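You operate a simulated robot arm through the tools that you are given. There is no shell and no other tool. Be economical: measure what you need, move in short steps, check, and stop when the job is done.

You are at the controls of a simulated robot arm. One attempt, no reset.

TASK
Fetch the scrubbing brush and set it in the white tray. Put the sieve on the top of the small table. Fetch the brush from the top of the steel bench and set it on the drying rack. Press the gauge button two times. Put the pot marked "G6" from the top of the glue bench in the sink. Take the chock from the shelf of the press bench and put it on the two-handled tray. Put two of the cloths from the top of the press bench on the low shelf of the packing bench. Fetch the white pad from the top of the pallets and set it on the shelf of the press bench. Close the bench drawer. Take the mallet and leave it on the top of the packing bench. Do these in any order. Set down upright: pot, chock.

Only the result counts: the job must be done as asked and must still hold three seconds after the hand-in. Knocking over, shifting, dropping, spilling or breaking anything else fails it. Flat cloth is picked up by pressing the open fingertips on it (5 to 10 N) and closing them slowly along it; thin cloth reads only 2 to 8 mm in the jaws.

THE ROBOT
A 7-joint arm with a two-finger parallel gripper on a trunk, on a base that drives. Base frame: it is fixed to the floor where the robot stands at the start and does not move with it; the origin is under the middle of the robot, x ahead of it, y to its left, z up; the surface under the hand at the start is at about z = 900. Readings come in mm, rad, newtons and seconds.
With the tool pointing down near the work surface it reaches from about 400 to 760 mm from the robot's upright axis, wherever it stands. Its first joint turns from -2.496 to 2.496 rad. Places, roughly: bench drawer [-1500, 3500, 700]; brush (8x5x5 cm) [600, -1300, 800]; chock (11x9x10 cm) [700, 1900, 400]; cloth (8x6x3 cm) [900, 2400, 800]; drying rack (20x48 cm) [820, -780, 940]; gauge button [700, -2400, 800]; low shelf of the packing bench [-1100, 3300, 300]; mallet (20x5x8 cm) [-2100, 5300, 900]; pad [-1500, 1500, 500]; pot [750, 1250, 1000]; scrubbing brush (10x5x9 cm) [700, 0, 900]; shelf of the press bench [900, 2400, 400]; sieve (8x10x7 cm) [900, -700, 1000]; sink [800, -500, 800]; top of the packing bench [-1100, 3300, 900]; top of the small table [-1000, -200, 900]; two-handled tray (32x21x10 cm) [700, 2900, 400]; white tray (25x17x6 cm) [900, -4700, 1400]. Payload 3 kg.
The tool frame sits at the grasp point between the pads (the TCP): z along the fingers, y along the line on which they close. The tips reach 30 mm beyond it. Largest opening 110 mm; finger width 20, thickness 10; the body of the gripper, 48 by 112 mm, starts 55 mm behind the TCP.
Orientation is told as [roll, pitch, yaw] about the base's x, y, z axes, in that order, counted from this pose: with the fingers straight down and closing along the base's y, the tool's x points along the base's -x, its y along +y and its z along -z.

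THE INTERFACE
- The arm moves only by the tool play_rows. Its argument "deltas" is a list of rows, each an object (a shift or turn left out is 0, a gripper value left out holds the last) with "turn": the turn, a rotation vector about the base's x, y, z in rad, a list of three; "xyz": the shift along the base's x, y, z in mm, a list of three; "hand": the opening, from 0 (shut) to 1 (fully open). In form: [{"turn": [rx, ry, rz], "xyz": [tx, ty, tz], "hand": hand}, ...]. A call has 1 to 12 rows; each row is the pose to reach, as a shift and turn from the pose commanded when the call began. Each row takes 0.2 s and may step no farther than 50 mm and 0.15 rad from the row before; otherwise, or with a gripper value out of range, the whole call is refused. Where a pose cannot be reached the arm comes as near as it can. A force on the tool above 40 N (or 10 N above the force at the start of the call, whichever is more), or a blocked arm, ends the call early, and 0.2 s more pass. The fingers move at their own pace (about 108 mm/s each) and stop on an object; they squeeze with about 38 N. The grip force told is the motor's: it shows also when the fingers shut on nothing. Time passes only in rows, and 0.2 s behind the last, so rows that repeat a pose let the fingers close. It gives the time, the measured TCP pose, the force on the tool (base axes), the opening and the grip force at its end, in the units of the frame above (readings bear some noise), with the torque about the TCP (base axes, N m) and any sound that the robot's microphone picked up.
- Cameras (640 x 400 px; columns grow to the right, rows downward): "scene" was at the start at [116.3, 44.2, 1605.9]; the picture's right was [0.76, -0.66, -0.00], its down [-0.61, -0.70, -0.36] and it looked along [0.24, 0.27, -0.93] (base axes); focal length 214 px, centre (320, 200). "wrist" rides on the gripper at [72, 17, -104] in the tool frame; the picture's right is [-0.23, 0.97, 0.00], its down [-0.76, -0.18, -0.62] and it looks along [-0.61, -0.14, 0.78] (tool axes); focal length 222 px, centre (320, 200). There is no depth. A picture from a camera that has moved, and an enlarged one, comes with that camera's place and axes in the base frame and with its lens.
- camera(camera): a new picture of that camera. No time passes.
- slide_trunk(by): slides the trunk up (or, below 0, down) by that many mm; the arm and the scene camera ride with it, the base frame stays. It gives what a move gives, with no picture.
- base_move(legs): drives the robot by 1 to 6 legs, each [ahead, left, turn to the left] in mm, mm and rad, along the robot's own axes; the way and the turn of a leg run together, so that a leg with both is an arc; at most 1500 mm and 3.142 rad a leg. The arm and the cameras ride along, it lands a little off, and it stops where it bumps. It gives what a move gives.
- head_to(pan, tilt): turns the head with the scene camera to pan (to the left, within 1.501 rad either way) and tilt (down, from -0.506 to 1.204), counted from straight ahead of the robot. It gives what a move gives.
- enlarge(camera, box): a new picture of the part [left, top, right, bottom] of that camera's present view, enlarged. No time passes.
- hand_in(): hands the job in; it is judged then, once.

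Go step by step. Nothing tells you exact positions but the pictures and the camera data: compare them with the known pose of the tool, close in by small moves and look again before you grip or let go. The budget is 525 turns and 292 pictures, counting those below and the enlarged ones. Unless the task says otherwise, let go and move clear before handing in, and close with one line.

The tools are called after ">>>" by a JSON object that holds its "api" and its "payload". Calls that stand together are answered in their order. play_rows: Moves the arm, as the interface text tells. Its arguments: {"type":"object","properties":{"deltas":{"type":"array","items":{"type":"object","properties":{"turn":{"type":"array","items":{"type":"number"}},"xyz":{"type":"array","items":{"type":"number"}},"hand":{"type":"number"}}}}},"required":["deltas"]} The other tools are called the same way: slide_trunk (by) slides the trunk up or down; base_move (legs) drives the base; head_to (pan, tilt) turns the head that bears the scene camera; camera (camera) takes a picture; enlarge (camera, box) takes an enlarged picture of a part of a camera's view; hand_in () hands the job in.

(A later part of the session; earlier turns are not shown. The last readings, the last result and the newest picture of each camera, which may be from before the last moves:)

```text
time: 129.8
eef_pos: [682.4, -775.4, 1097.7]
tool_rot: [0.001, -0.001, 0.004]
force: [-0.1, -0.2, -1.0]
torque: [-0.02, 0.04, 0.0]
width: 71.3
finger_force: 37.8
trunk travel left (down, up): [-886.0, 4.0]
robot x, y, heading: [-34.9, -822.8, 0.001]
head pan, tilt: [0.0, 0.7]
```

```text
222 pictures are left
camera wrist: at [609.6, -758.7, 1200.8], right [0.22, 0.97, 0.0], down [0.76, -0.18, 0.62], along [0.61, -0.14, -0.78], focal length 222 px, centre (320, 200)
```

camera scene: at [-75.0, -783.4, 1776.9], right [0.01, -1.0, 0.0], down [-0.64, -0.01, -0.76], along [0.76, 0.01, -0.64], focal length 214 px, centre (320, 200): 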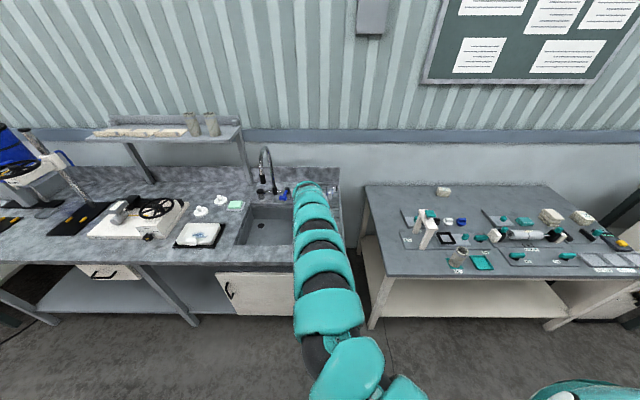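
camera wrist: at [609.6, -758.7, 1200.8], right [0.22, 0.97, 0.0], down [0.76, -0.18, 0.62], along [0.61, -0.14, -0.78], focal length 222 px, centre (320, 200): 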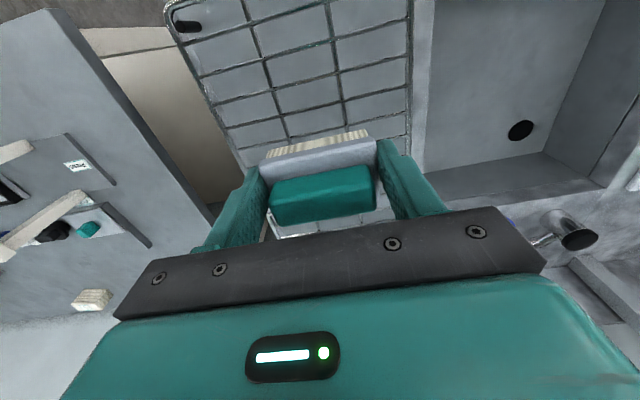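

>>> {"api": "play_rows", "payload": {"deltas": [{"xyz": [0, -5, -40]}, {"xyz": [0, -5, -80]}, {"xyz": [0, -5, -95]}, {"xyz": [0, -5, -95]}]}}

>>> {"api": "camera", "payload": {"camera": "wrist"}}

>>> {"api": "play_rows", "payload": {"deltas": [{"xyz": [0, 0, -3]}, {"xyz": [0, 0, -6]}, {"xyz": [0, 0, -9]}, {"xyz": [0, 0, -12]}, {"xyz": [0, 0, -15]}]}}

```text
time: 130.8
eef_pos: [678.6, -778.8, 1004.1]
tool_rot: [0.0, 0.001, 0.003]
force: [0.9, -0.3, -1.8]
torque: [-0.04, 0.03, 0.02]
width: 70.9
finger_force: 38.1
trunk travel left (down, up): [-886.0, 4.0]
robot x, y, heading: [-34.5, -822.0, 0.001]
head pan, tilt: [0.0, 0.7]
```

```text
221 pictures are left
camera wrist: at [605.6, -762.8, 1106.3], right [0.22, 0.97, 0.0], down [0.76, -0.18, 0.62], along [0.61, -0.14, -0.78], focal length 222 px, centre (320, 200)
```

wrist: 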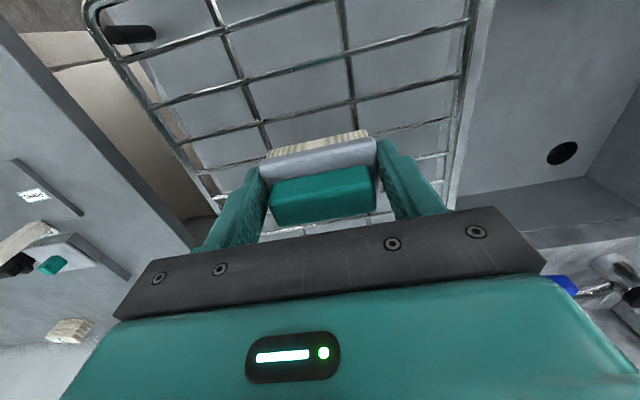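

```text
time: 132.0
eef_pos: [679.8, -780.4, 989.0]
tool_rot: [0.001, -0.001, 0.004]
force: [0.0, 0.2, -0.7]
torque: [0.01, 0.02, 0.01]
width: 71.0
finger_force: 37.8
trunk travel left (down, up): [-886.0, 4.0]
robot x, y, heading: [-32.6, -824.6, 0.008]
head pan, tilt: [0.0, 0.7]
```

>>> {"api": "play_rows", "payload": {"deltas": [{"xyz": [0, 0, -2]}, {"xyz": [0, 0, -4]}, {"xyz": [0, 0, -6]}, {"xyz": [0, 0, -8]}, {"xyz": [0, 0, -10]}]}}

>>> {"api": "camera", "payload": {"camera": "wrist"}}

```text
time: 133.2
eef_pos: [679.5, -779.6, 983.3]
tool_rot: [0.0, -0.007, 0.001]
force: [1.1, -1.6, 36.8]
torque: [-0.02, -0.09, -0.04]
width: 71.8
finger_force: 38.1
trunk travel left (down, up): [-886.0, 4.0]
robot x, y, heading: [-34.5, -823.2, 0.008]
head pan, tilt: [0.0, 0.7]
```

```text
220 pictures are left
camera wrist: at [607.3, -763.7, 1084.4], right [0.23, 0.97, 0.0], down [0.76, -0.18, 0.63], along [0.61, -0.14, -0.78], focal length 222 px, centre (320, 200)
```

wrist: 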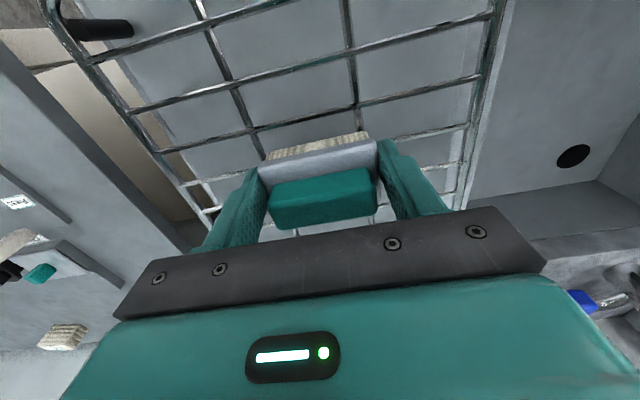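

Contact at TCP z≈984. I'll ease up a few mm and release, then rise straight up.

>>> {"api": "play_rows", "payload": {"deltas": [{"xyz": [0, 0, 5]}, {"xyz": [0, 0, 5], "hand": 0.85}, {"xyz": [0, 0, 5], "hand": 0.9}, {"xyz": [0, 0, 5], "hand": 0.9}]}}

>>> {"api": "play_rows", "payload": {"deltas": [{"xyz": [0, 0, 40]}, {"xyz": [0, 0, 85]}, {"xyz": [0, 0, 130]}, {"xyz": [0, 0, 130]}]}}

>>> {"api": "camera", "payload": {"camera": "wrist"}}

```text
time: 134.2
eef_pos: [682.5, -779.3, 982.9]
tool_rot: [0.001, 0.001, 0.004]
force: [0.5, -0.7, -0.7]
torque: [0.01, -0.03, 0.02]
width: 98.9
finger_force: 0.0
trunk travel left (down, up): [-886.0, 4.0]
robot x, y, heading: [-34.4, -824.3, 0.004]
head pan, tilt: [0.0, 0.7]
```

```text
time: 135.2
eef_pos: [682.2, -783.0, 1111.5]
tool_rot: [0.0, -0.001, 0.003]
force: [0.5, -0.3, 0.0]
torque: [0.0, 0.06, -0.03]
width: 99.3
finger_force: 0.1
trunk travel left (down, up): [-886.0, 4.0]
robot x, y, heading: [-32.3, -821.4, 0.008]
head pan, tilt: [0.0, 0.7]
```

```text
219 pictures are left
camera wrist: at [608.8, -767.0, 1215.3], right [0.22, 0.97, 0.0], down [0.76, -0.18, 0.62], along [0.61, -0.14, -0.78], focal length 222 px, centre (320, 200)
```

wrist: 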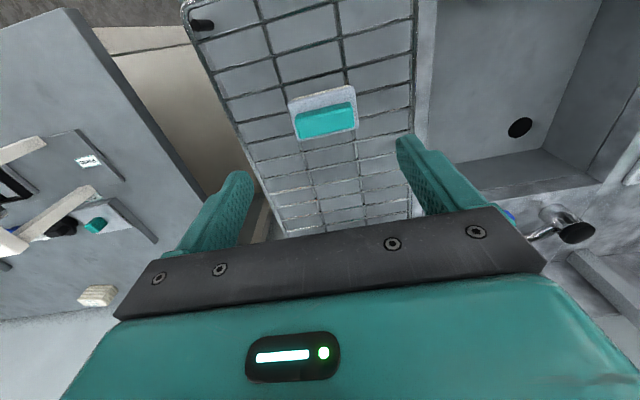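

Brush rests on the rack. Now I'll look at the sieve at the rack's back.

>>> {"api": "play_rows", "payload": {"deltas": [{"xyz": [35, 0, 20]}, {"xyz": [70, 0, 40]}, {"xyz": [70, 0, 40]}]}}

>>> {"api": "camera", "payload": {"camera": "wrist"}}

>>> {"api": "head_to", "payload": {"pan": 0.2, "tilt": 0.6}}

>>> {"api": "enlarge", "payload": {"camera": "scene", "box": [240, 100, 480, 250]}}

```text
time: 136.0
eef_pos: [738.0, -784.3, 1156.0]
tool_rot: [-0.001, -0.002, 0.004]
force: [-0.2, -0.1, -0.5]
torque: [-0.05, -0.04, -0.02]
width: 99.0
finger_force: 0.2
out of reach, approached as far as the arm can: row 2, 3
trunk travel left (down, up): [-886.0, 4.0]
robot x, y, heading: [-30.5, -821.5, 0.002]
head pan, tilt: [0.0, 0.7]
```

```text
218 pictures are left
camera wrist: at [664.0, -767.6, 1258.8], right [0.22, 0.97, 0.0], down [0.76, -0.17, 0.62], along [0.61, -0.14, -0.78], focal length 222 px, centre (320, 200)
```

wrist: 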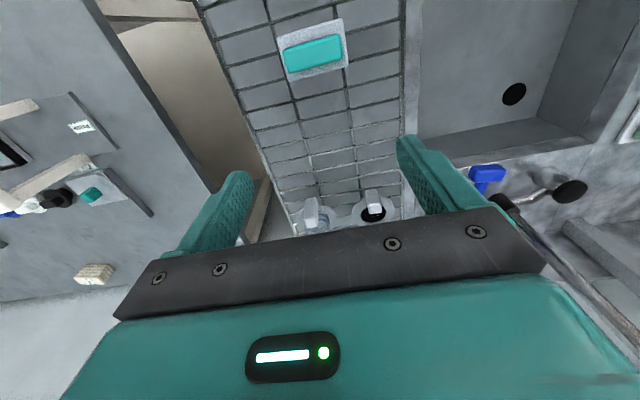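

```text
time: 136.8
eef_pos: [737.3, -786.3, 1154.3]
tool_rot: [0.001, 0.001, 0.007]
force: [-0.4, 0.4, -0.3]
torque: [-0.01, 0.01, 0.0]
width: 99.2
finger_force: 0.0
trunk travel left (down, up): [-886.0, 4.0]
robot x, y, heading: [-33.4, -823.5, 0.003]
head pan, tilt: [0.201, 0.6]
```

```text
2.67 times, centred on (360, 175) of scene
camera zoom: at [132.6, -803.2, 1785.4], right [0.2, -0.98, 0.0], down [-0.55, -0.11, -0.82], along [0.81, 0.17, -0.57], focal length 572 px, centre (213, 267)
```

zoom: 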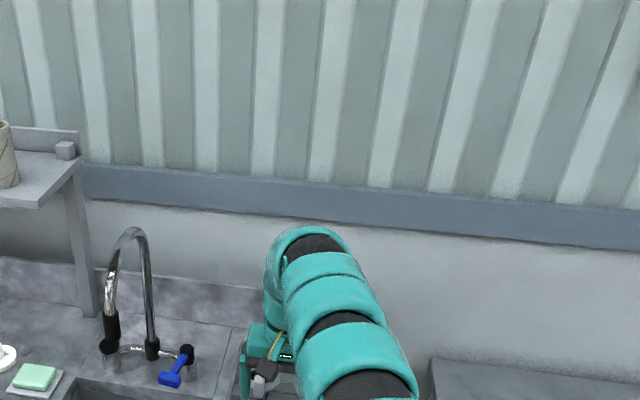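

>>> {"api": "enlarge", "payload": {"camera": "wrist", "box": [270, 160, 430, 240]}}

```text
4.00 times, centred on (350, 200) of wrist
camera zoom: at [666.0, -769.4, 1257.3], right [0.22, 0.97, 0.0], down [0.76, -0.18, 0.62], along [0.61, -0.14, -0.78], focal length 888 px, centre (200, 200)
```

zoom: 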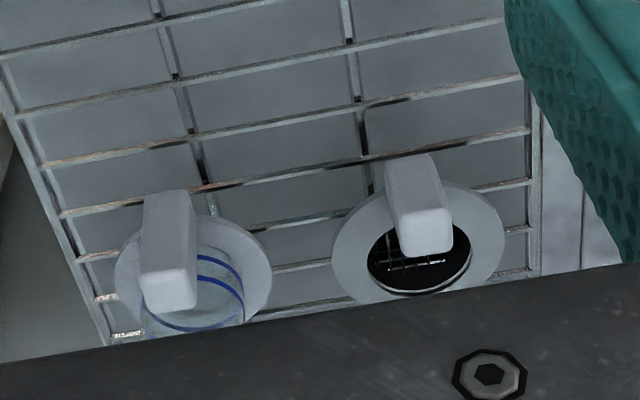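

>>> {"api": "head_to", "payload": {"pan": 0.6, "tilt": 1.2}}

>>> {"api": "camera", "payload": {"camera": "scene"}}

```text
time: 137.8
eef_pos: [739.6, -786.1, 1153.1]
tool_rot: [0.0, -0.001, 0.003]
force: [0.4, 1.0, 0.7]
torque: [0.03, 0.01, -0.01]
width: 99.0
finger_force: 0.0
trunk travel left (down, up): [-886.0, 4.0]
robot x, y, heading: [-34.9, -821.9, -0.001]
head pan, tilt: [0.6, 1.201]
```

```text
215 pictures are left
camera scene: at [91.7, -789.0, 1741.0], right [0.57, -0.82, 0.0], down [-0.77, -0.53, -0.36], along [0.3, 0.21, -0.93], focal length 214 px, centre (320, 200)
```

scene: 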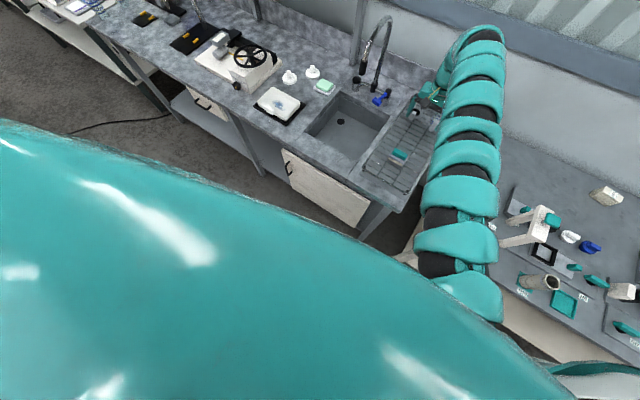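

>>> {"api": "play_rows", "payload": {"deltas": [{"xyz": [-30, 25, 20]}, {"xyz": [-60, 50, 30]}, {"xyz": [-60, 50, 30]}]}}

>>> {"api": "base_move", "payload": {"legs": [[90, 0, 0]]}}

>>> {"api": "base_move", "payload": {"legs": [[60, 0, 0]]}}

>>> {"api": "camera", "payload": {"camera": "wrist"}}

```text
time: 138.6
eef_pos: [676.9, -731.8, 1182.7]
tool_rot: [-0.002, 0.001, 0.004]
force: [0.1, 0.5, 0.4]
torque: [0.0, 0.02, -0.01]
width: 98.9
finger_force: 0.0
trunk travel left (down, up): [-886.0, 4.0]
robot x, y, heading: [-36.2, -825.0, 0.003]
head pan, tilt: [0.6, 1.201]
```

```text
time: 139.7
eef_pos: [766.0, -730.9, 1182.5]
tool_rot: [0.002, 0.0, 0.004]
force: [0.2, -0.5, 0.5]
torque: [-0.02, 0.01, -0.01]
width: 99.2
finger_force: 0.1
trunk travel left (down, up): [-886.0, 4.0]
robot x, y, heading: [55.8, -820.7, 0.006]
head pan, tilt: [0.6, 1.201]
```

```text
time: 140.6
eef_pos: [826.3, -731.7, 1182.6]
tool_rot: [0.001, 0.003, 0.001]
force: [0.3, 0.2, -0.2]
torque: [-0.01, 0.02, -0.01]
width: 98.7
finger_force: 0.1
trunk travel left (down, up): [-886.0, 4.0]
robot x, y, heading: [116.6, -818.6, 0.002]
head pan, tilt: [0.6, 1.201]
```

```text
214 pictures are left
camera wrist: at [754.8, -715.4, 1285.1], right [0.23, 0.97, 0.0], down [0.76, -0.18, 0.62], along [0.61, -0.14, -0.78], focal length 222 px, centre (320, 200)
```

wrist: 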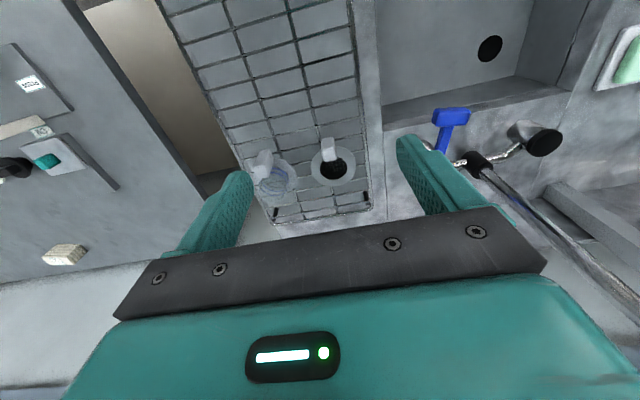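

>>> {"api": "enlarge", "payload": {"camera": "wrist", "box": [240, 110, 400, 210]}}

```text
4.00 times, centred on (320, 160) of wrist
camera zoom: at [754.8, -715.4, 1285.1], right [0.23, 0.97, 0.0], down [0.76, -0.18, 0.62], along [0.61, -0.14, -0.78], focal length 888 px, centre (320, 360)
```

zoom: 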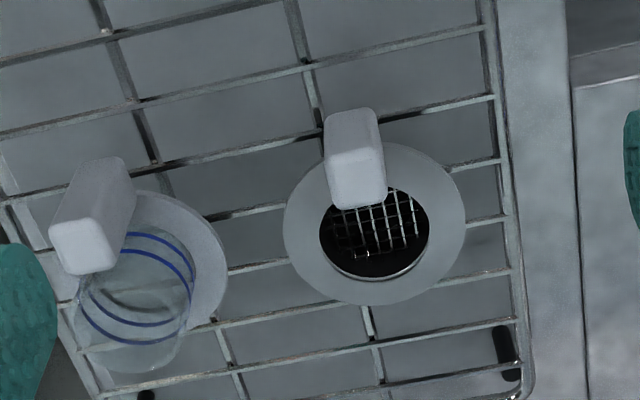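

>>> {"api": "base_move", "payload": {"legs": [[45, 0, 0]]}}

>>> {"api": "play_rows", "payload": {"deltas": [{"xyz": [25, -3, -40], "hand": 0.5}, {"xyz": [30, -3, -80]}, {"xyz": [30, -3, -110]}, {"xyz": [30, -3, -110]}]}}

>>> {"api": "camera", "payload": {"camera": "wrist"}}

```text
time: 141.5
eef_pos: [871.5, -732.3, 1181.4]
tool_rot: [-0.002, 0.0, 0.0]
force: [0.3, -0.8, -0.5]
torque: [0.01, 0.02, 0.01]
width: 99.0
finger_force: 0.1
trunk travel left (down, up): [-886.0, 4.0]
robot x, y, heading: [156.9, -820.5, 0.004]
head pan, tilt: [0.6, 1.201]
```

```text
time: 142.5
eef_pos: [900.4, -733.8, 1072.2]
tool_rot: [0.002, 0.001, 0.001]
force: [0.2, 0.5, 0.8]
torque: [-0.01, 0.02, 0.03]
width: 55.1
finger_force: 0.1
trunk travel left (down, up): [-886.0, 4.0]
robot x, y, heading: [161.1, -821.7, 0.008]
head pan, tilt: [0.6, 1.201]
```

```text
212 pictures are left
camera wrist: at [827.3, -718.3, 1174.9], right [0.23, 0.97, 0.0], down [0.76, -0.18, 0.62], along [0.61, -0.14, -0.78], focal length 222 px, centre (320, 200)
```

wrist: 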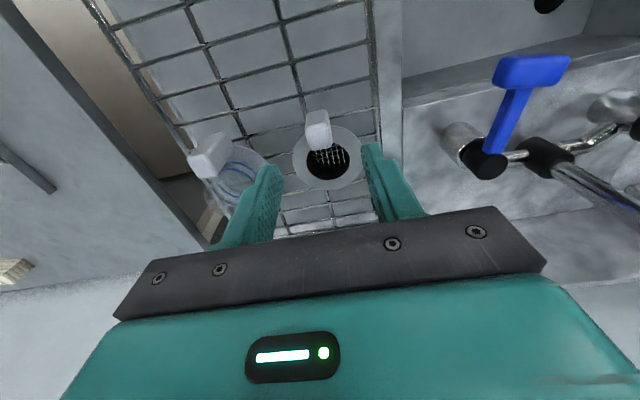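

>>> {"api": "play_rows", "payload": {"deltas": [{"xyz": [0, -1, -40]}, {"xyz": [0, -1, -70]}, {"xyz": [0, -1, -80]}, {"xyz": [0, -1, -80]}]}}

>>> {"api": "camera", "payload": {"camera": "wrist"}}

```text
time: 143.5
eef_pos: [885.3, -743.7, 1002.7]
tool_rot: [-0.001, -0.002, 0.004]
force: [0.5, -0.2, -0.1]
torque: [0.01, -0.02, 0.02]
width: 55.1
finger_force: 0.1
out of reach, approached as far as the arm can: row 1, 2, 3, 4
trunk travel left (down, up): [-886.0, 4.0]
robot x, y, heading: [160.8, -822.1, 0.005]
head pan, tilt: [0.6, 1.201]
```

```text
211 pictures are left
camera wrist: at [812.0, -727.2, 1105.7], right [0.22, 0.97, 0.0], down [0.76, -0.18, 0.62], along [0.61, -0.14, -0.78], focal length 222 px, centre (320, 200)
```

wrist: 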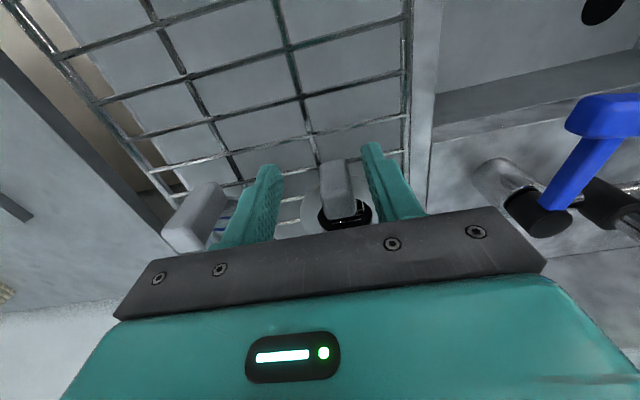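

>>> {"api": "base_move", "payload": {"legs": [[14, 9, 0]]}}

>>> {"api": "camera", "payload": {"camera": "wrist"}}

```text
time: 144.3
eef_pos: [901.3, -735.4, 1001.2]
tool_rot: [0.001, -0.002, 0.001]
force: [0.5, 0.0, -0.8]
torque: [0.02, 0.0, 0.01]
width: 54.9
finger_force: 0.1
trunk travel left (down, up): [-886.0, 4.0]
robot x, y, heading: [174.9, -812.8, 0.002]
head pan, tilt: [0.6, 1.201]
```

```text
210 pictures are left
camera wrist: at [827.2, -719.2, 1105.3], right [0.23, 0.97, 0.0], down [0.76, -0.18, 0.62], along [0.61, -0.14, -0.78], focal length 222 px, centre (320, 200)
```

wrist: 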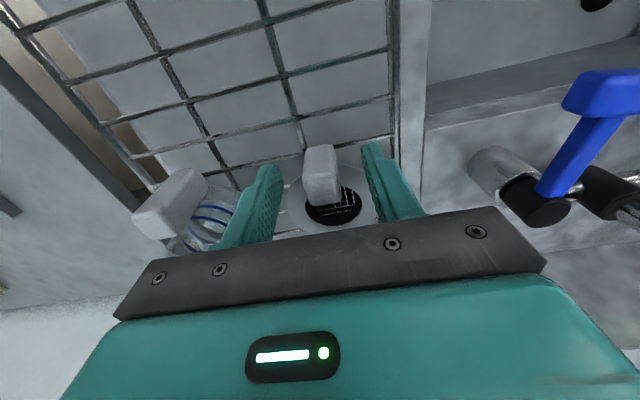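

>>> {"api": "play_rows", "payload": {"deltas": [{"hand": 0.0}, {"hand": 0.0}, {"hand": 0.0}]}}

>>> {"api": "play_rows", "payload": {"deltas": [{"xyz": [-3, 0, 25]}, {"xyz": [-10, 0, 60]}, {"xyz": [-20, 0, 100]}, {"xyz": [-20, 0, 130]}, {"xyz": [-20, 0, 130]}]}}

>>> {"api": "camera", "payload": {"camera": "wrist"}}

```text
time: 145.1
eef_pos: [900.0, -735.7, 1002.8]
tool_rot: [-0.001, 0.001, 0.002]
force: [0.8, 0.1, 0.7]
torque: [0.01, 0.07, 0.02]
width: 19.6
finger_force: 37.7
trunk travel left (down, up): [-886.0, 4.0]
robot x, y, heading: [177.7, -814.1, 0.001]
head pan, tilt: [0.6, 1.201]
```

```text
time: 146.3
eef_pos: [882.3, -736.8, 1134.5]
tool_rot: [-0.001, 0.001, 0.004]
force: [-0.2, -0.1, -2.1]
torque: [-0.02, 0.05, -0.01]
width: 19.8
finger_force: 38.1
trunk travel left (down, up): [-886.0, 4.0]
robot x, y, heading: [172.3, -814.2, 0.004]
head pan, tilt: [0.6, 1.201]
```

```text
209 pictures are left
camera wrist: at [808.8, -720.1, 1236.6], right [0.22, 0.97, 0.0], down [0.76, -0.18, 0.62], along [0.61, -0.14, -0.78], focal length 222 px, centre (320, 200)
```

wrist: 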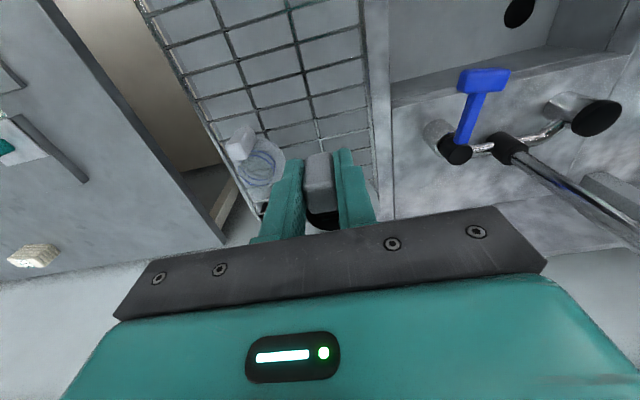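

>>> {"api": "base_move", "payload": {"legs": [[-450, 0, 0]]}}

>>> {"api": "head_to", "payload": {"pan": 1.5, "tilt": 0.4}}

>>> {"api": "camera", "payload": {"camera": "scene"}}

>>> {"api": "head_to", "payload": {"pan": -1.5, "tilt": 0.4}}

>>> {"api": "camera", "payload": {"camera": "scene"}}

```text
time: 148.9
eef_pos: [442.6, -738.2, 1133.6]
tool_rot: [0.0, -0.003, 0.003]
force: [-0.2, -0.8, -0.8]
torque: [-0.01, 0.07, -0.02]
width: 19.5
finger_force: 38.0
trunk travel left (down, up): [-886.0, 4.0]
robot x, y, heading: [-263.3, -817.7, 0.004]
head pan, tilt: [0.6, 1.201]
```

```text
time: 150.2
eef_pos: [444.5, -737.5, 1133.5]
tool_rot: [0.001, 0.002, 0.004]
force: [0.3, -0.1, -0.5]
torque: [-0.01, 0.03, 0.02]
width: 19.9
finger_force: 37.5
trunk travel left (down, up): [-886.0, 4.0]
robot x, y, heading: [-262.0, -817.6, 0.007]
head pan, tilt: [1.499, 0.4]
```

```text
208 pictures are left
camera scene: at [-177.2, -720.6, 1803.7], right [1.0, -0.07, 0.0], down [-0.03, -0.39, -0.92], along [0.06, 0.92, -0.39], focal length 214 px, centre (320, 200)
```

scene: 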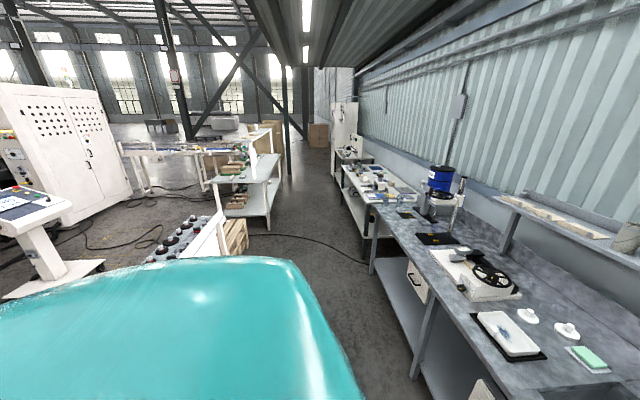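

```text
time: 152.8
eef_pos: [444.6, -737.4, 1133.1]
tool_rot: [0.001, 0.0, 0.005]
force: [0.3, 0.2, -2.3]
torque: [0.0, 0.04, -0.05]
width: 19.3
finger_force: 38.2
trunk travel left (down, up): [-886.0, 4.0]
robot x, y, heading: [-263.0, -815.9, 0.008]
head pan, tilt: [-1.499, 0.4]
```

```text
207 pictures are left
camera scene: at [-176.5, -905.4, 1803.7], right [-1.0, -0.08, 0.0], down [-0.03, 0.39, -0.92], along [0.07, -0.92, -0.39], focal length 214 px, centre (320, 200)
```

scene: 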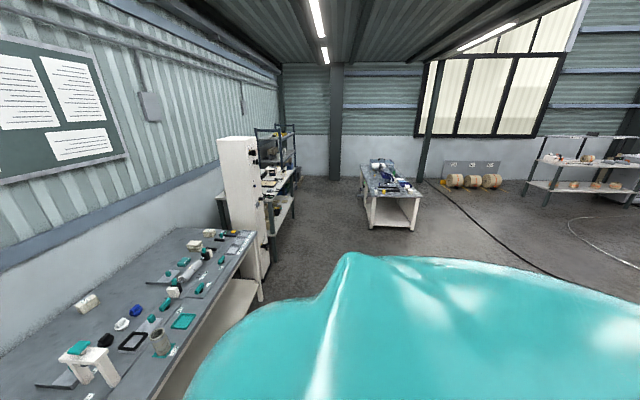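

>>> {"api": "base_move", "payload": {"legs": [[0, 0, 1.57]]}}

>>> {"api": "head_to", "payload": {"pan": 1.2, "tilt": 0.5}}

>>> {"api": "camera", "payload": {"camera": "scene"}}

```text
time: 157.0
eef_pos: [-337.1, -106.0, 1132.7]
tool_rot: [0.0, 0.0, 1.566]
force: [-0.6, 0.2, -1.1]
torque: [-0.03, 0.0, 0.01]
width: 19.4
finger_force: 37.8
trunk travel left (down, up): [-886.0, 4.0]
robot x, y, heading: [-260.4, -813.6, 1.57]
head pan, tilt: [-1.499, 0.4]
```

```text
time: 159.4
eef_pos: [-337.1, -106.6, 1134.3]
tool_rot: [0.001, -0.001, 1.57]
force: [0.3, 0.5, -0.7]
torque: [-0.06, -0.02, -0.02]
width: 19.3
finger_force: 38.6
trunk travel left (down, up): [-886.0, 4.0]
robot x, y, heading: [-264.2, -813.7, 1.57]
head pan, tilt: [1.201, 0.499]
```

```text
206 pictures are left
camera scene: at [-348.7, -699.9, 1794.6], right [0.36, 0.93, 0.0], down [0.45, -0.17, -0.88], along [-0.82, 0.32, -0.48], focal length 214 px, centre (320, 200)
```

scene: 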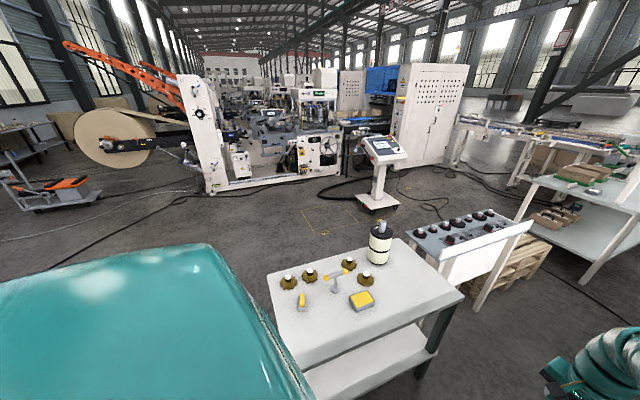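

>>> {"api": "base_move", "payload": {"legs": [[870, -260, 0], [0, 0, 1.57]]}}

>>> {"api": "head_to", "payload": {"pan": 0.3, "tilt": 0.8}}

>>> {"api": "camera", "payload": {"camera": "scene"}}

>>> {"api": "camera", "payload": {"camera": "wrist"}}

```text
time: 167.8
eef_pos: [-714.3, -4.6, 1133.9]
tool_rot: [-0.001, 0.003, 3.091]
force: [-0.3, 0.6, -0.9]
torque: [0.01, -0.04, 0.0]
width: 19.7
finger_force: 38.1
trunk travel left (down, up): [-886.0, 4.0]
robot x, y, heading: [-2.2, 38.1, 3.094]
head pan, tilt: [1.201, 0.499]
```

```text
time: 169.0
eef_pos: [-714.5, -3.4, 1133.1]
tool_rot: [0.0, 0.001, 3.091]
force: [0.0, 0.0, -1.0]
torque: [-0.02, -0.01, 0.01]
width: 19.5
finger_force: 38.4
trunk travel left (down, up): [-886.0, 4.0]
robot x, y, heading: [2.4, 35.0, 3.091]
head pan, tilt: [0.3, 0.799]
```

```text
205 pictures are left
camera scene: at [-162.2, 22.2, 1768.7], right [-0.25, 0.97, 0.0], down [0.69, 0.18, -0.7], along [-0.68, -0.17, -0.72], focal length 214 px, centre (320, 200)
```

scene: 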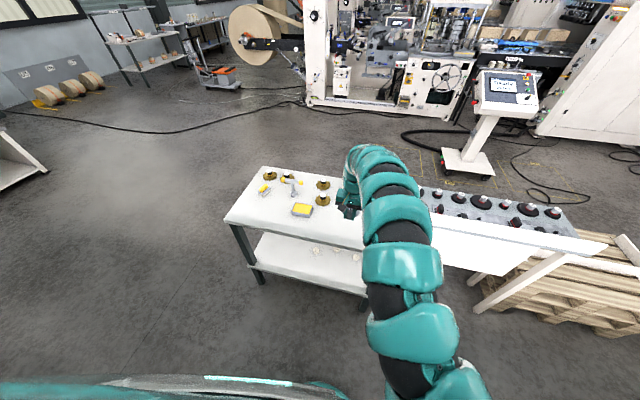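

```text
204 pictures are left
camera wrist: at [-643.3, -24.8, 1236.6], right [-0.28, -0.96, 0.0], down [-0.75, 0.22, 0.62], along [-0.6, 0.17, -0.78], focal length 222 px, centre (320, 200)
```

wrist: 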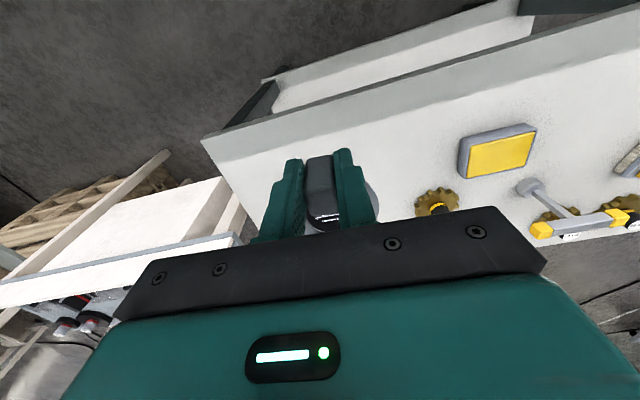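

>>> {"api": "base_move", "payload": {"legs": [[105, -35, 0.045]]}}

>>> {"api": "slide_trunk", "payload": {"by": -130}}

>>> {"api": "camera", "payload": {"camera": "wrist"}}

```text
time: 170.2
eef_pos: [-815.8, 2.3, 1133.3]
tool_rot: [0.0, -0.001, 3.134]
force: [-0.2, 1.2, -2.4]
torque: [-0.01, -0.07, 0.02]
width: 19.9
finger_force: 37.8
trunk travel left (down, up): [-886.0, 4.0]
robot x, y, heading: [-107.2, 71.9, 3.138]
head pan, tilt: [0.3, 0.799]
```

```text
time: 171.8
eef_pos: [-815.2, 1.1, 1004.2]
tool_rot: [0.001, 0.0, 3.133]
force: [0.8, -1.3, -1.5]
torque: [0.04, -0.05, 0.01]
width: 19.5
finger_force: 37.6
trunk travel left (down, up): [-756.0, 134.0]
robot x, y, heading: [-104.0, 73.2, 3.139]
head pan, tilt: [0.3, 0.799]
```

```text
203 pictures are left
camera wrist: at [-742.4, -15.9, 1106.8], right [-0.23, -0.97, 0.0], down [-0.76, 0.18, 0.62], along [-0.61, 0.15, -0.78], focal length 222 px, centre (320, 200)
```

wrist: 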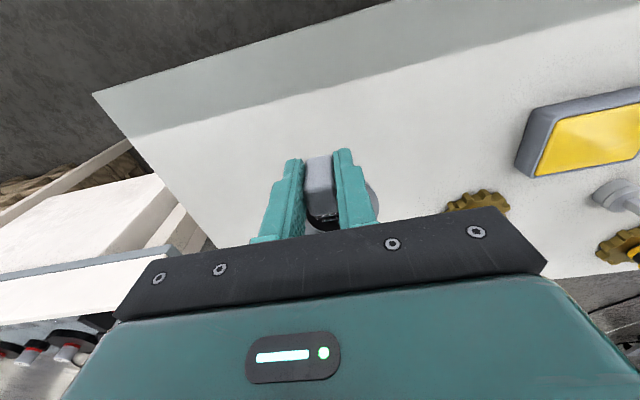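

>>> {"api": "play_rows", "payload": {"deltas": [{"xyz": [-15, 10, -20]}, {"xyz": [-30, 20, -45]}, {"xyz": [-35, 25, -62]}, {"xyz": [-35, 25, -62]}]}}

>>> {"api": "play_rows", "payload": {"deltas": [{"xyz": [0, 0, -3]}, {"xyz": [0, 0, -6]}, {"xyz": [0, 0, -9]}, {"xyz": [0, 0, -12]}, {"xyz": [0, 0, -15]}, {"xyz": [0, 0, -18]}]}}

>>> {"api": "camera", "payload": {"camera": "wrist"}}

```text
time: 172.8
eef_pos: [-850.0, 27.4, 942.2]
tool_rot: [-0.002, -0.001, 3.134]
force: [0.3, -0.3, -1.2]
torque: [-0.01, -0.04, -0.02]
width: 19.4
finger_force: 37.4
trunk travel left (down, up): [-756.0, 134.0]
robot x, y, heading: [-102.7, 75.3, 3.139]
head pan, tilt: [0.3, 0.799]
```

```text
time: 174.2
eef_pos: [-850.1, 29.3, 923.3]
tool_rot: [0.0, -0.001, 3.137]
force: [-0.9, 0.8, -1.8]
torque: [-0.01, -0.07, -0.03]
width: 19.5
finger_force: 38.5
trunk travel left (down, up): [-756.0, 134.0]
robot x, y, heading: [-108.6, 71.8, 3.137]
head pan, tilt: [0.3, 0.799]
```

```text
202 pictures are left
camera wrist: at [-778.4, 10.2, 1026.3], right [-0.23, -0.97, 0.0], down [-0.76, 0.18, 0.62], along [-0.61, 0.15, -0.78], focal length 222 px, centre (320, 200)
```

wrist: 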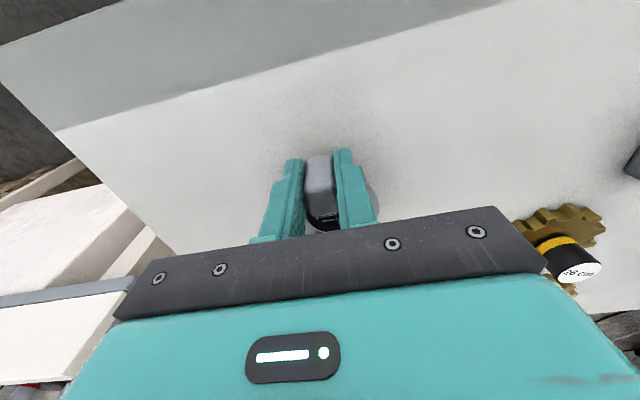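

>>> {"api": "play_rows", "payload": {"deltas": [{"xyz": [0, 0, -3]}, {"xyz": [0, 0, -6]}, {"xyz": [0, 0, -9]}, {"xyz": [0, 0, -12]}, {"xyz": [0, 0, -15]}, {"xyz": [0, 0, -18]}]}}

```text
time: 175.6
eef_pos: [-848.3, 27.6, 909.8]
tool_rot: [0.003, -0.005, 3.133]
force: [5.6, 4.3, 31.1]
torque: [0.2, 0.64, -0.13]
width: 18.9
finger_force: 38.3
trunk travel left (down, up): [-756.0, 134.0]
robot x, y, heading: [-103.1, 71.3, 3.135]
head pan, tilt: [0.3, 0.799]
```

>>> {"api": "play_rows", "payload": {"deltas": [{"xyz": [0, 0, 4]}, {"xyz": [0, 0, 4], "hand": 0.4}, {"xyz": [0, 0, 4], "hand": 0.45}, {"xyz": [0, 0, 4], "hand": 0.45}]}}

>>> {"api": "play_rows", "payload": {"deltas": [{"xyz": [0, 0, 40]}, {"xyz": [0, 0, 85]}, {"xyz": [0, 0, 130]}, {"xyz": [0, 0, 160]}, {"xyz": [0, 0, 160]}]}}

>>> {"api": "camera", "payload": {"camera": "wrist"}}

```text
time: 176.6
eef_pos: [-848.4, 26.3, 910.8]
tool_rot: [-0.001, 0.0, 3.136]
force: [0.0, 0.2, 0.9]
torque: [-0.01, -0.02, 0.02]
width: 49.4
finger_force: 0.1
trunk travel left (down, up): [-756.0, 134.0]
robot x, y, heading: [-108.5, 71.0, 3.135]
head pan, tilt: [0.3, 0.799]
```

```text
time: 177.8
eef_pos: [-849.7, 25.4, 1068.9]
tool_rot: [-0.003, -0.002, 3.134]
force: [0.1, -0.8, 0.6]
torque: [-0.03, 0.02, -0.02]
width: 49.6
finger_force: 0.0
trunk travel left (down, up): [-756.0, 134.0]
robot x, y, heading: [-105.5, 72.9, 3.13]
head pan, tilt: [0.3, 0.799]
```

```text
201 pictures are left
camera wrist: at [-776.2, 7.4, 1171.9], right [-0.23, -0.97, 0.0], down [-0.76, 0.18, 0.62], along [-0.61, 0.15, -0.78], focal length 222 px, centre (320, 200)
```

wrist: 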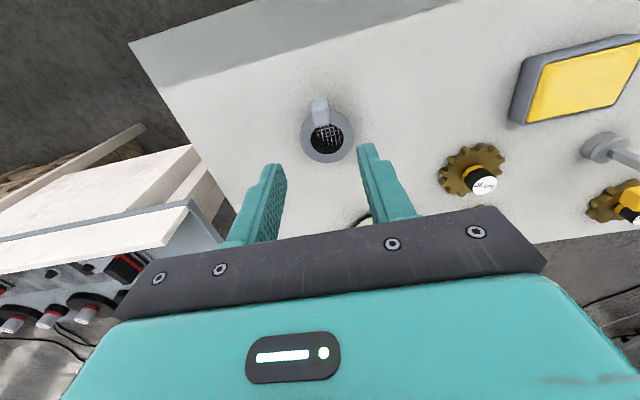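

Sieve is on the small table. Next is the pot "G6": raise, turn back to the benches and look.

>>> {"api": "slide_trunk", "payload": {"by": 130}}

>>> {"api": "base_move", "payload": {"legs": [[0, 0, -1.57], [700, 100, -1.56]]}}

>>> {"api": "head_to", "payload": {"pan": 0.5, "tilt": 0.5}}

>>> {"api": "camera", "payload": {"camera": "scene"}}

```text
time: 179.3
eef_pos: [-849.3, 26.9, 1197.7]
tool_rot: [0.0, 0.0, 3.135]
force: [-0.8, -0.1, -1.2]
torque: [0.02, 0.01, -0.01]
width: 49.3
finger_force: 0.0
trunk travel left (down, up): [-886.0, 4.0]
robot x, y, heading: [-99.9, 67.4, 3.136]
head pan, tilt: [0.3, 0.799]
```

```text
time: 187.3
eef_pos: [1024.4, 615.8, 1198.9]
tool_rot: [-0.001, -0.005, -0.015]
force: [0.4, -0.3, 0.2]
torque: [0.0, 0.02, 0.0]
width: 49.6
finger_force: 0.0
trunk travel left (down, up): [-886.0, 4.0]
robot x, y, heading: [278.6, 575.1, -0.014]
head pan, tilt: [0.3, 0.799]
stopped in leg 2: the robot was blocked; the commanded pose is now the measured one
```

```text
time: 188.2
eef_pos: [1025.0, 615.4, 1197.8]
tool_rot: [0.0, -0.001, -0.016]
force: [0.7, 1.2, -0.1]
torque: [-0.01, 0.01, 0.01]
width: 49.6
finger_force: 0.0
trunk travel left (down, up): [-886.0, 4.0]
robot x, y, heading: [282.8, 572.5, -0.014]
head pan, tilt: [0.499, 0.499]
```

```text
200 pictures are left
camera scene: at [441.3, 619.1, 1794.5], right [0.46, -0.89, 0.0], down [-0.42, -0.22, -0.88], along [0.78, 0.41, -0.48], focal length 214 px, centre (320, 200)
```

scene: 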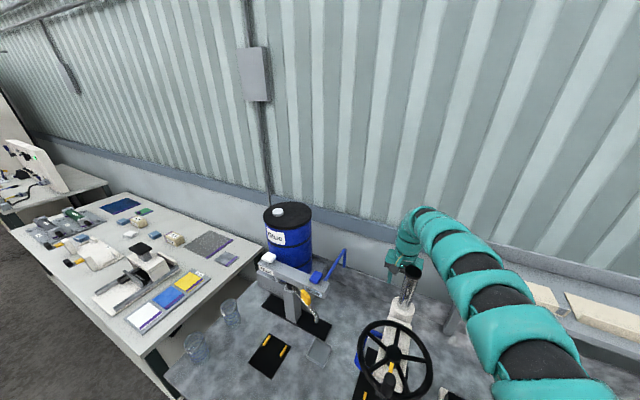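

The arc took me too close to the bench and something blocked the robot. Checking before moving.

>>> {"api": "camera", "payload": {"camera": "wrist"}}

>>> {"api": "head_to", "payload": {"pan": 0.0, "tilt": 0.6}}

>>> {"api": "camera", "payload": {"camera": "scene"}}

```text
199 pictures are left
camera wrist: at [952.1, 632.9, 1301.5], right [0.24, 0.97, 0.0], down [0.76, -0.19, 0.62], along [0.61, -0.15, -0.78], focal length 222 px, centre (320, 200)
```

wrist: 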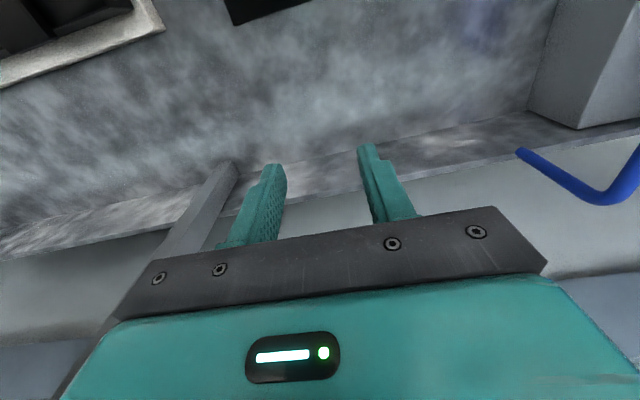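

```text
time: 189.1
eef_pos: [1023.4, 615.8, 1198.9]
tool_rot: [0.001, -0.003, -0.019]
force: [-0.4, 0.5, -0.3]
torque: [-0.01, -0.03, 0.0]
width: 49.3
finger_force: 0.0
trunk travel left (down, up): [-886.0, 4.0]
robot x, y, heading: [281.6, 575.5, -0.022]
head pan, tilt: [0.0, 0.6]
```

```text
198 pictures are left
camera scene: at [448.7, 575.8, 1785.5], right [-0.01, -1.0, 0.0], down [-0.56, 0.01, -0.83], along [0.82, -0.01, -0.56], focal length 214 px, centre (320, 200)
```

scene: 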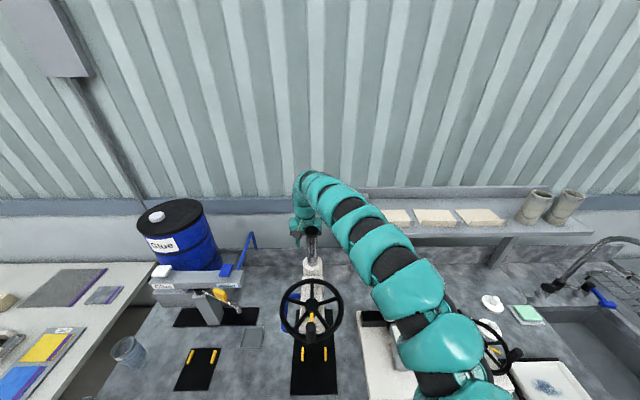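

The base reached the end of the arc just at the bench front, with the gripper next to the stand's column. I'll retrace exactly the same arc out.

>>> {"api": "base_move", "payload": {"legs": [[-700, -100, 1.56]]}}

>>> {"api": "head_to", "payload": {"pan": -0.9, "tilt": 0.5}}

>>> {"api": "camera", "payload": {"camera": "scene"}}

```text
time: 193.2
eef_pos: [-125.3, 830.6, 1198.8]
tool_rot: [-0.003, -0.003, 1.519]
force: [-0.9, 0.2, -0.8]
torque: [0.02, -0.02, -0.01]
width: 49.7
finger_force: 0.0
trunk travel left (down, up): [-886.0, 4.0]
robot x, y, heading: [-109.2, 79.9, 1.519]
head pan, tilt: [0.0, 0.6]
cut short: leg 1
```

```text
time: 194.4
eef_pos: [-124.6, 830.4, 1199.3]
tool_rot: [0.001, -0.002, 1.518]
force: [0.6, 0.0, -0.2]
torque: [0.01, 0.0, -0.01]
width: 49.4
finger_force: 0.0
trunk travel left (down, up): [-886.0, 4.0]
robot x, y, heading: [-109.2, 85.4, 1.517]
head pan, tilt: [-0.901, 0.499]
```

```text
197 pictures are left
camera scene: at [-34.6, 220.4, 1794.6], right [0.58, -0.81, 0.0], down [-0.39, -0.28, -0.88], along [0.71, 0.51, -0.48], focal length 214 px, centre (320, 200)
```

scene: 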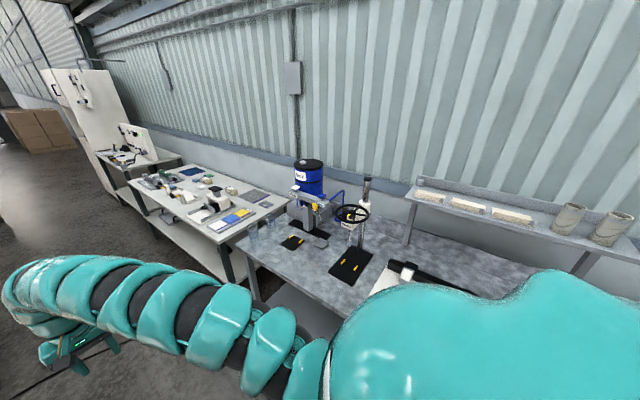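

>>> {"api": "base_move", "payload": {"legs": [[1080, 110, 0], [0, 0, -1.517]]}}

>>> {"api": "head_to", "payload": {"pan": 0.4, "tilt": 0.7}}

>>> {"api": "camera", "payload": {"camera": "scene"}}

>>> {"api": "camera", "payload": {"camera": "wrist"}}

```text
time: 203.8
eef_pos: [579.1, 1237.2, 1198.9]
tool_rot: [0.0, -0.001, -0.004]
force: [0.2, -0.5, 0.4]
torque: [0.0, 0.0, 0.02]
width: 49.5
finger_force: 0.0
trunk travel left (down, up): [-886.0, 4.0]
robot x, y, heading: [-164.5, 1190.3, -0.008]
head pan, tilt: [-0.901, 0.499]
```

```text
time: 205.2
eef_pos: [580.5, 1237.5, 1198.1]
tool_rot: [-0.001, -0.003, -0.003]
force: [0.1, -0.4, -0.3]
torque: [-0.03, 0.02, 0.0]
width: 49.3
finger_force: 0.1
trunk travel left (down, up): [-886.0, 4.0]
robot x, y, heading: [-162.5, 1188.2, -0.003]
head pan, tilt: [0.4, 0.7]
```

```text
196 pictures are left
camera scene: at [-5.5, 1223.2, 1776.9], right [0.39, -0.92, 0.0], down [-0.59, -0.25, -0.76], along [0.71, 0.3, -0.64], focal length 214 px, centre (320, 200)
```

scene: 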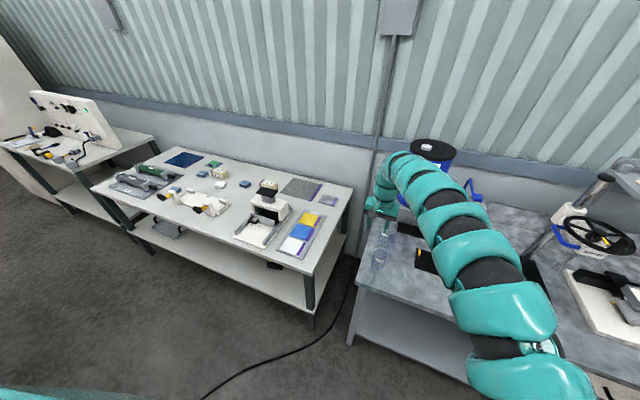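

```text
195 pictures are left
camera wrist: at [506.9, 1253.7, 1301.8], right [0.23, 0.97, 0.0], down [0.76, -0.18, 0.62], along [0.61, -0.14, -0.78], focal length 222 px, centre (320, 200)
```

wrist: 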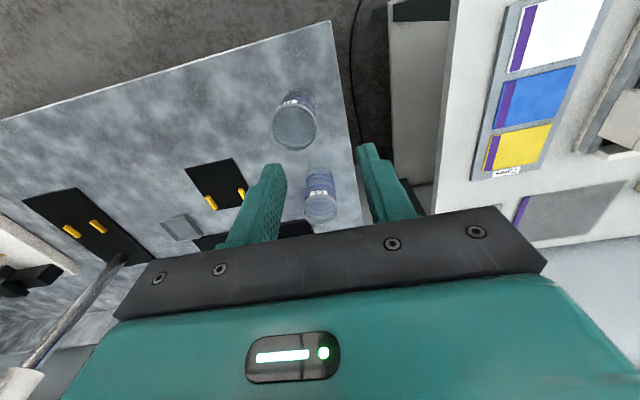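

>>> {"api": "enlarge", "payload": {"camera": "wrist", "box": [250, 80, 370, 230]}}

>>> {"api": "enlarge", "payload": {"camera": "scene", "box": [350, 210, 430, 280]}}

```text
2.67 times, centred on (310, 155) of wrist
camera zoom: at [506.9, 1253.7, 1301.8], right [0.23, 0.97, 0.0], down [0.76, -0.18, 0.62], along [0.61, -0.14, -0.78], focal length 592 px, centre (347, 320)
```

zoom: 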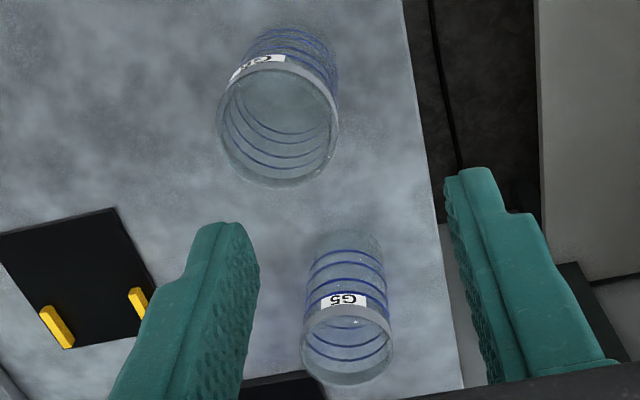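

```text
5.71 times, centred on (390, 245) of scene
camera zoom: at [-5.5, 1223.2, 1776.9], right [0.39, -0.92, 0.0], down [-0.59, -0.25, -0.76], along [0.71, 0.3, -0.64], focal length 1226 px, centre (-80, -57)
```

zoom: 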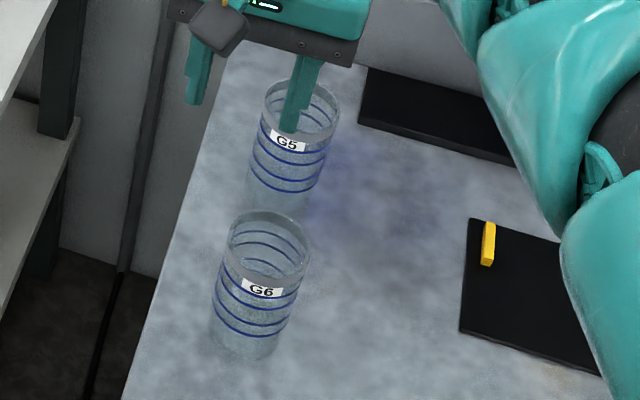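

G6 is the nearer glass pot at (598, 1203), rim about z 1037. I'll come down over it.

>>> {"api": "play_rows", "payload": {"deltas": [{"xyz": [10, -17, -30], "hand": 0.8}, {"xyz": [18, -34, -70]}, {"xyz": [18, -34, -100]}, {"xyz": [18, -34, -100]}]}}

>>> {"api": "camera", "payload": {"camera": "wrist"}}

```text
time: 206.2
eef_pos: [596.8, 1205.1, 1099.8]
tool_rot: [0.0, -0.002, -0.004]
force: [-0.1, 0.7, -0.2]
torque: [-0.03, 0.0, 0.04]
width: 87.8
finger_force: 0.0
trunk travel left (down, up): [-886.0, 4.0]
robot x, y, heading: [-163.9, 1183.5, -0.011]
head pan, tilt: [0.4, 0.7]
```

```text
192 pictures are left
camera wrist: at [524.3, 1220.9, 1202.4], right [0.23, 0.97, 0.0], down [0.76, -0.18, 0.63], along [0.61, -0.14, -0.78], focal length 222 px, centre (320, 200)
```

wrist: 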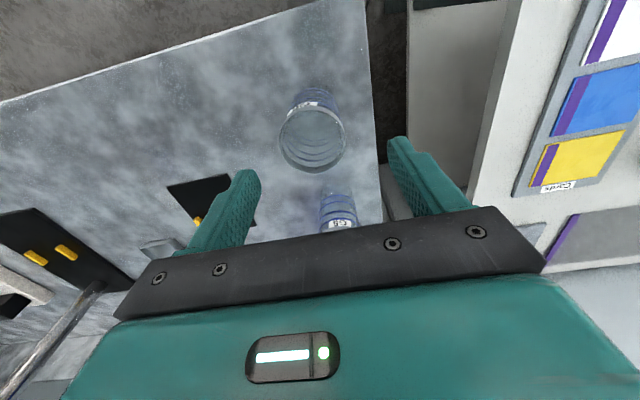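

>>> {"api": "play_rows", "payload": {"deltas": [{"xyz": [-2, -5, 0]}, {"xyz": [-2, -5, 0]}]}}

>>> {"api": "slide_trunk", "payload": {"by": -60}}

>>> {"api": "camera", "payload": {"camera": "wrist"}}

```text
time: 206.8
eef_pos: [595.4, 1199.0, 1099.9]
tool_rot: [0.001, -0.001, -0.003]
force: [0.0, -0.1, -0.2]
torque: [0.01, 0.01, 0.01]
width: 88.1
finger_force: 0.1
trunk travel left (down, up): [-886.0, 4.0]
robot x, y, heading: [-163.9, 1189.5, -0.002]
head pan, tilt: [0.4, 0.7]
```

```text
time: 207.8
eef_pos: [595.1, 1199.5, 1040.0]
tool_rot: [0.001, -0.002, -0.004]
force: [0.9, 0.5, 0.1]
torque: [0.0, -0.01, 0.0]
width: 88.0
finger_force: 0.1
trunk travel left (down, up): [-826.0, 64.0]
robot x, y, heading: [-163.9, 1187.6, -0.004]
head pan, tilt: [0.4, 0.7]
```

```text
191 pictures are left
camera wrist: at [522.1, 1216.1, 1143.1], right [0.23, 0.97, 0.0], down [0.76, -0.18, 0.62], along [0.61, -0.14, -0.78], focal length 222 px, centre (320, 200)
```

wrist: 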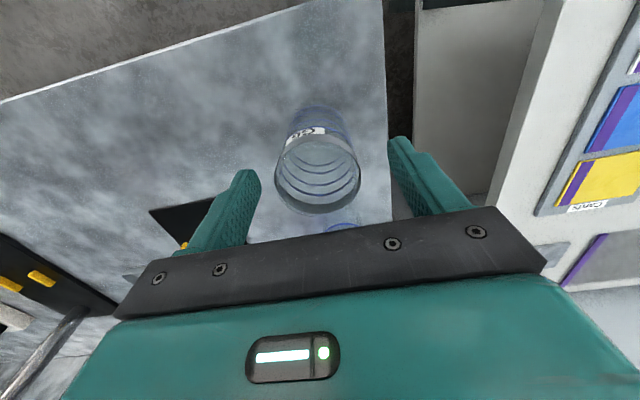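

>>> {"api": "slide_trunk", "payload": {"by": -53}}

>>> {"api": "camera", "payload": {"camera": "wrist"}}

```text
time: 208.8
eef_pos: [595.2, 1200.1, 987.7]
tool_rot: [0.001, -0.003, -0.003]
force: [0.0, -1.0, 0.4]
torque: [-0.03, 0.03, 0.02]
width: 88.0
finger_force: 0.0
trunk travel left (down, up): [-773.0, 117.0]
robot x, y, heading: [-164.1, 1187.0, -0.003]
head pan, tilt: [0.4, 0.7]
```

```text
190 pictures are left
camera wrist: at [522.1, 1216.1, 1090.1], right [0.23, 0.97, 0.0], down [0.76, -0.18, 0.62], along [0.61, -0.14, -0.78], focal length 222 px, centre (320, 200)
```

wrist: 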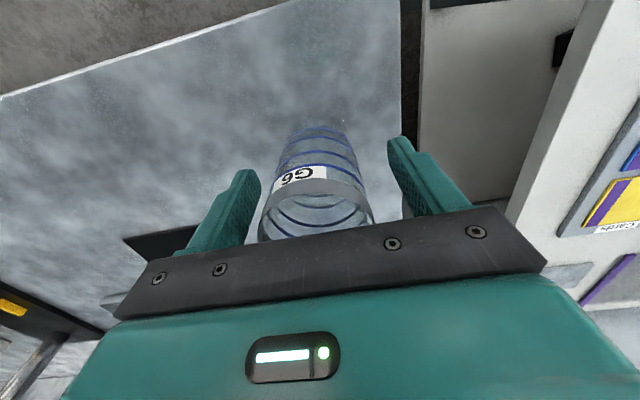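

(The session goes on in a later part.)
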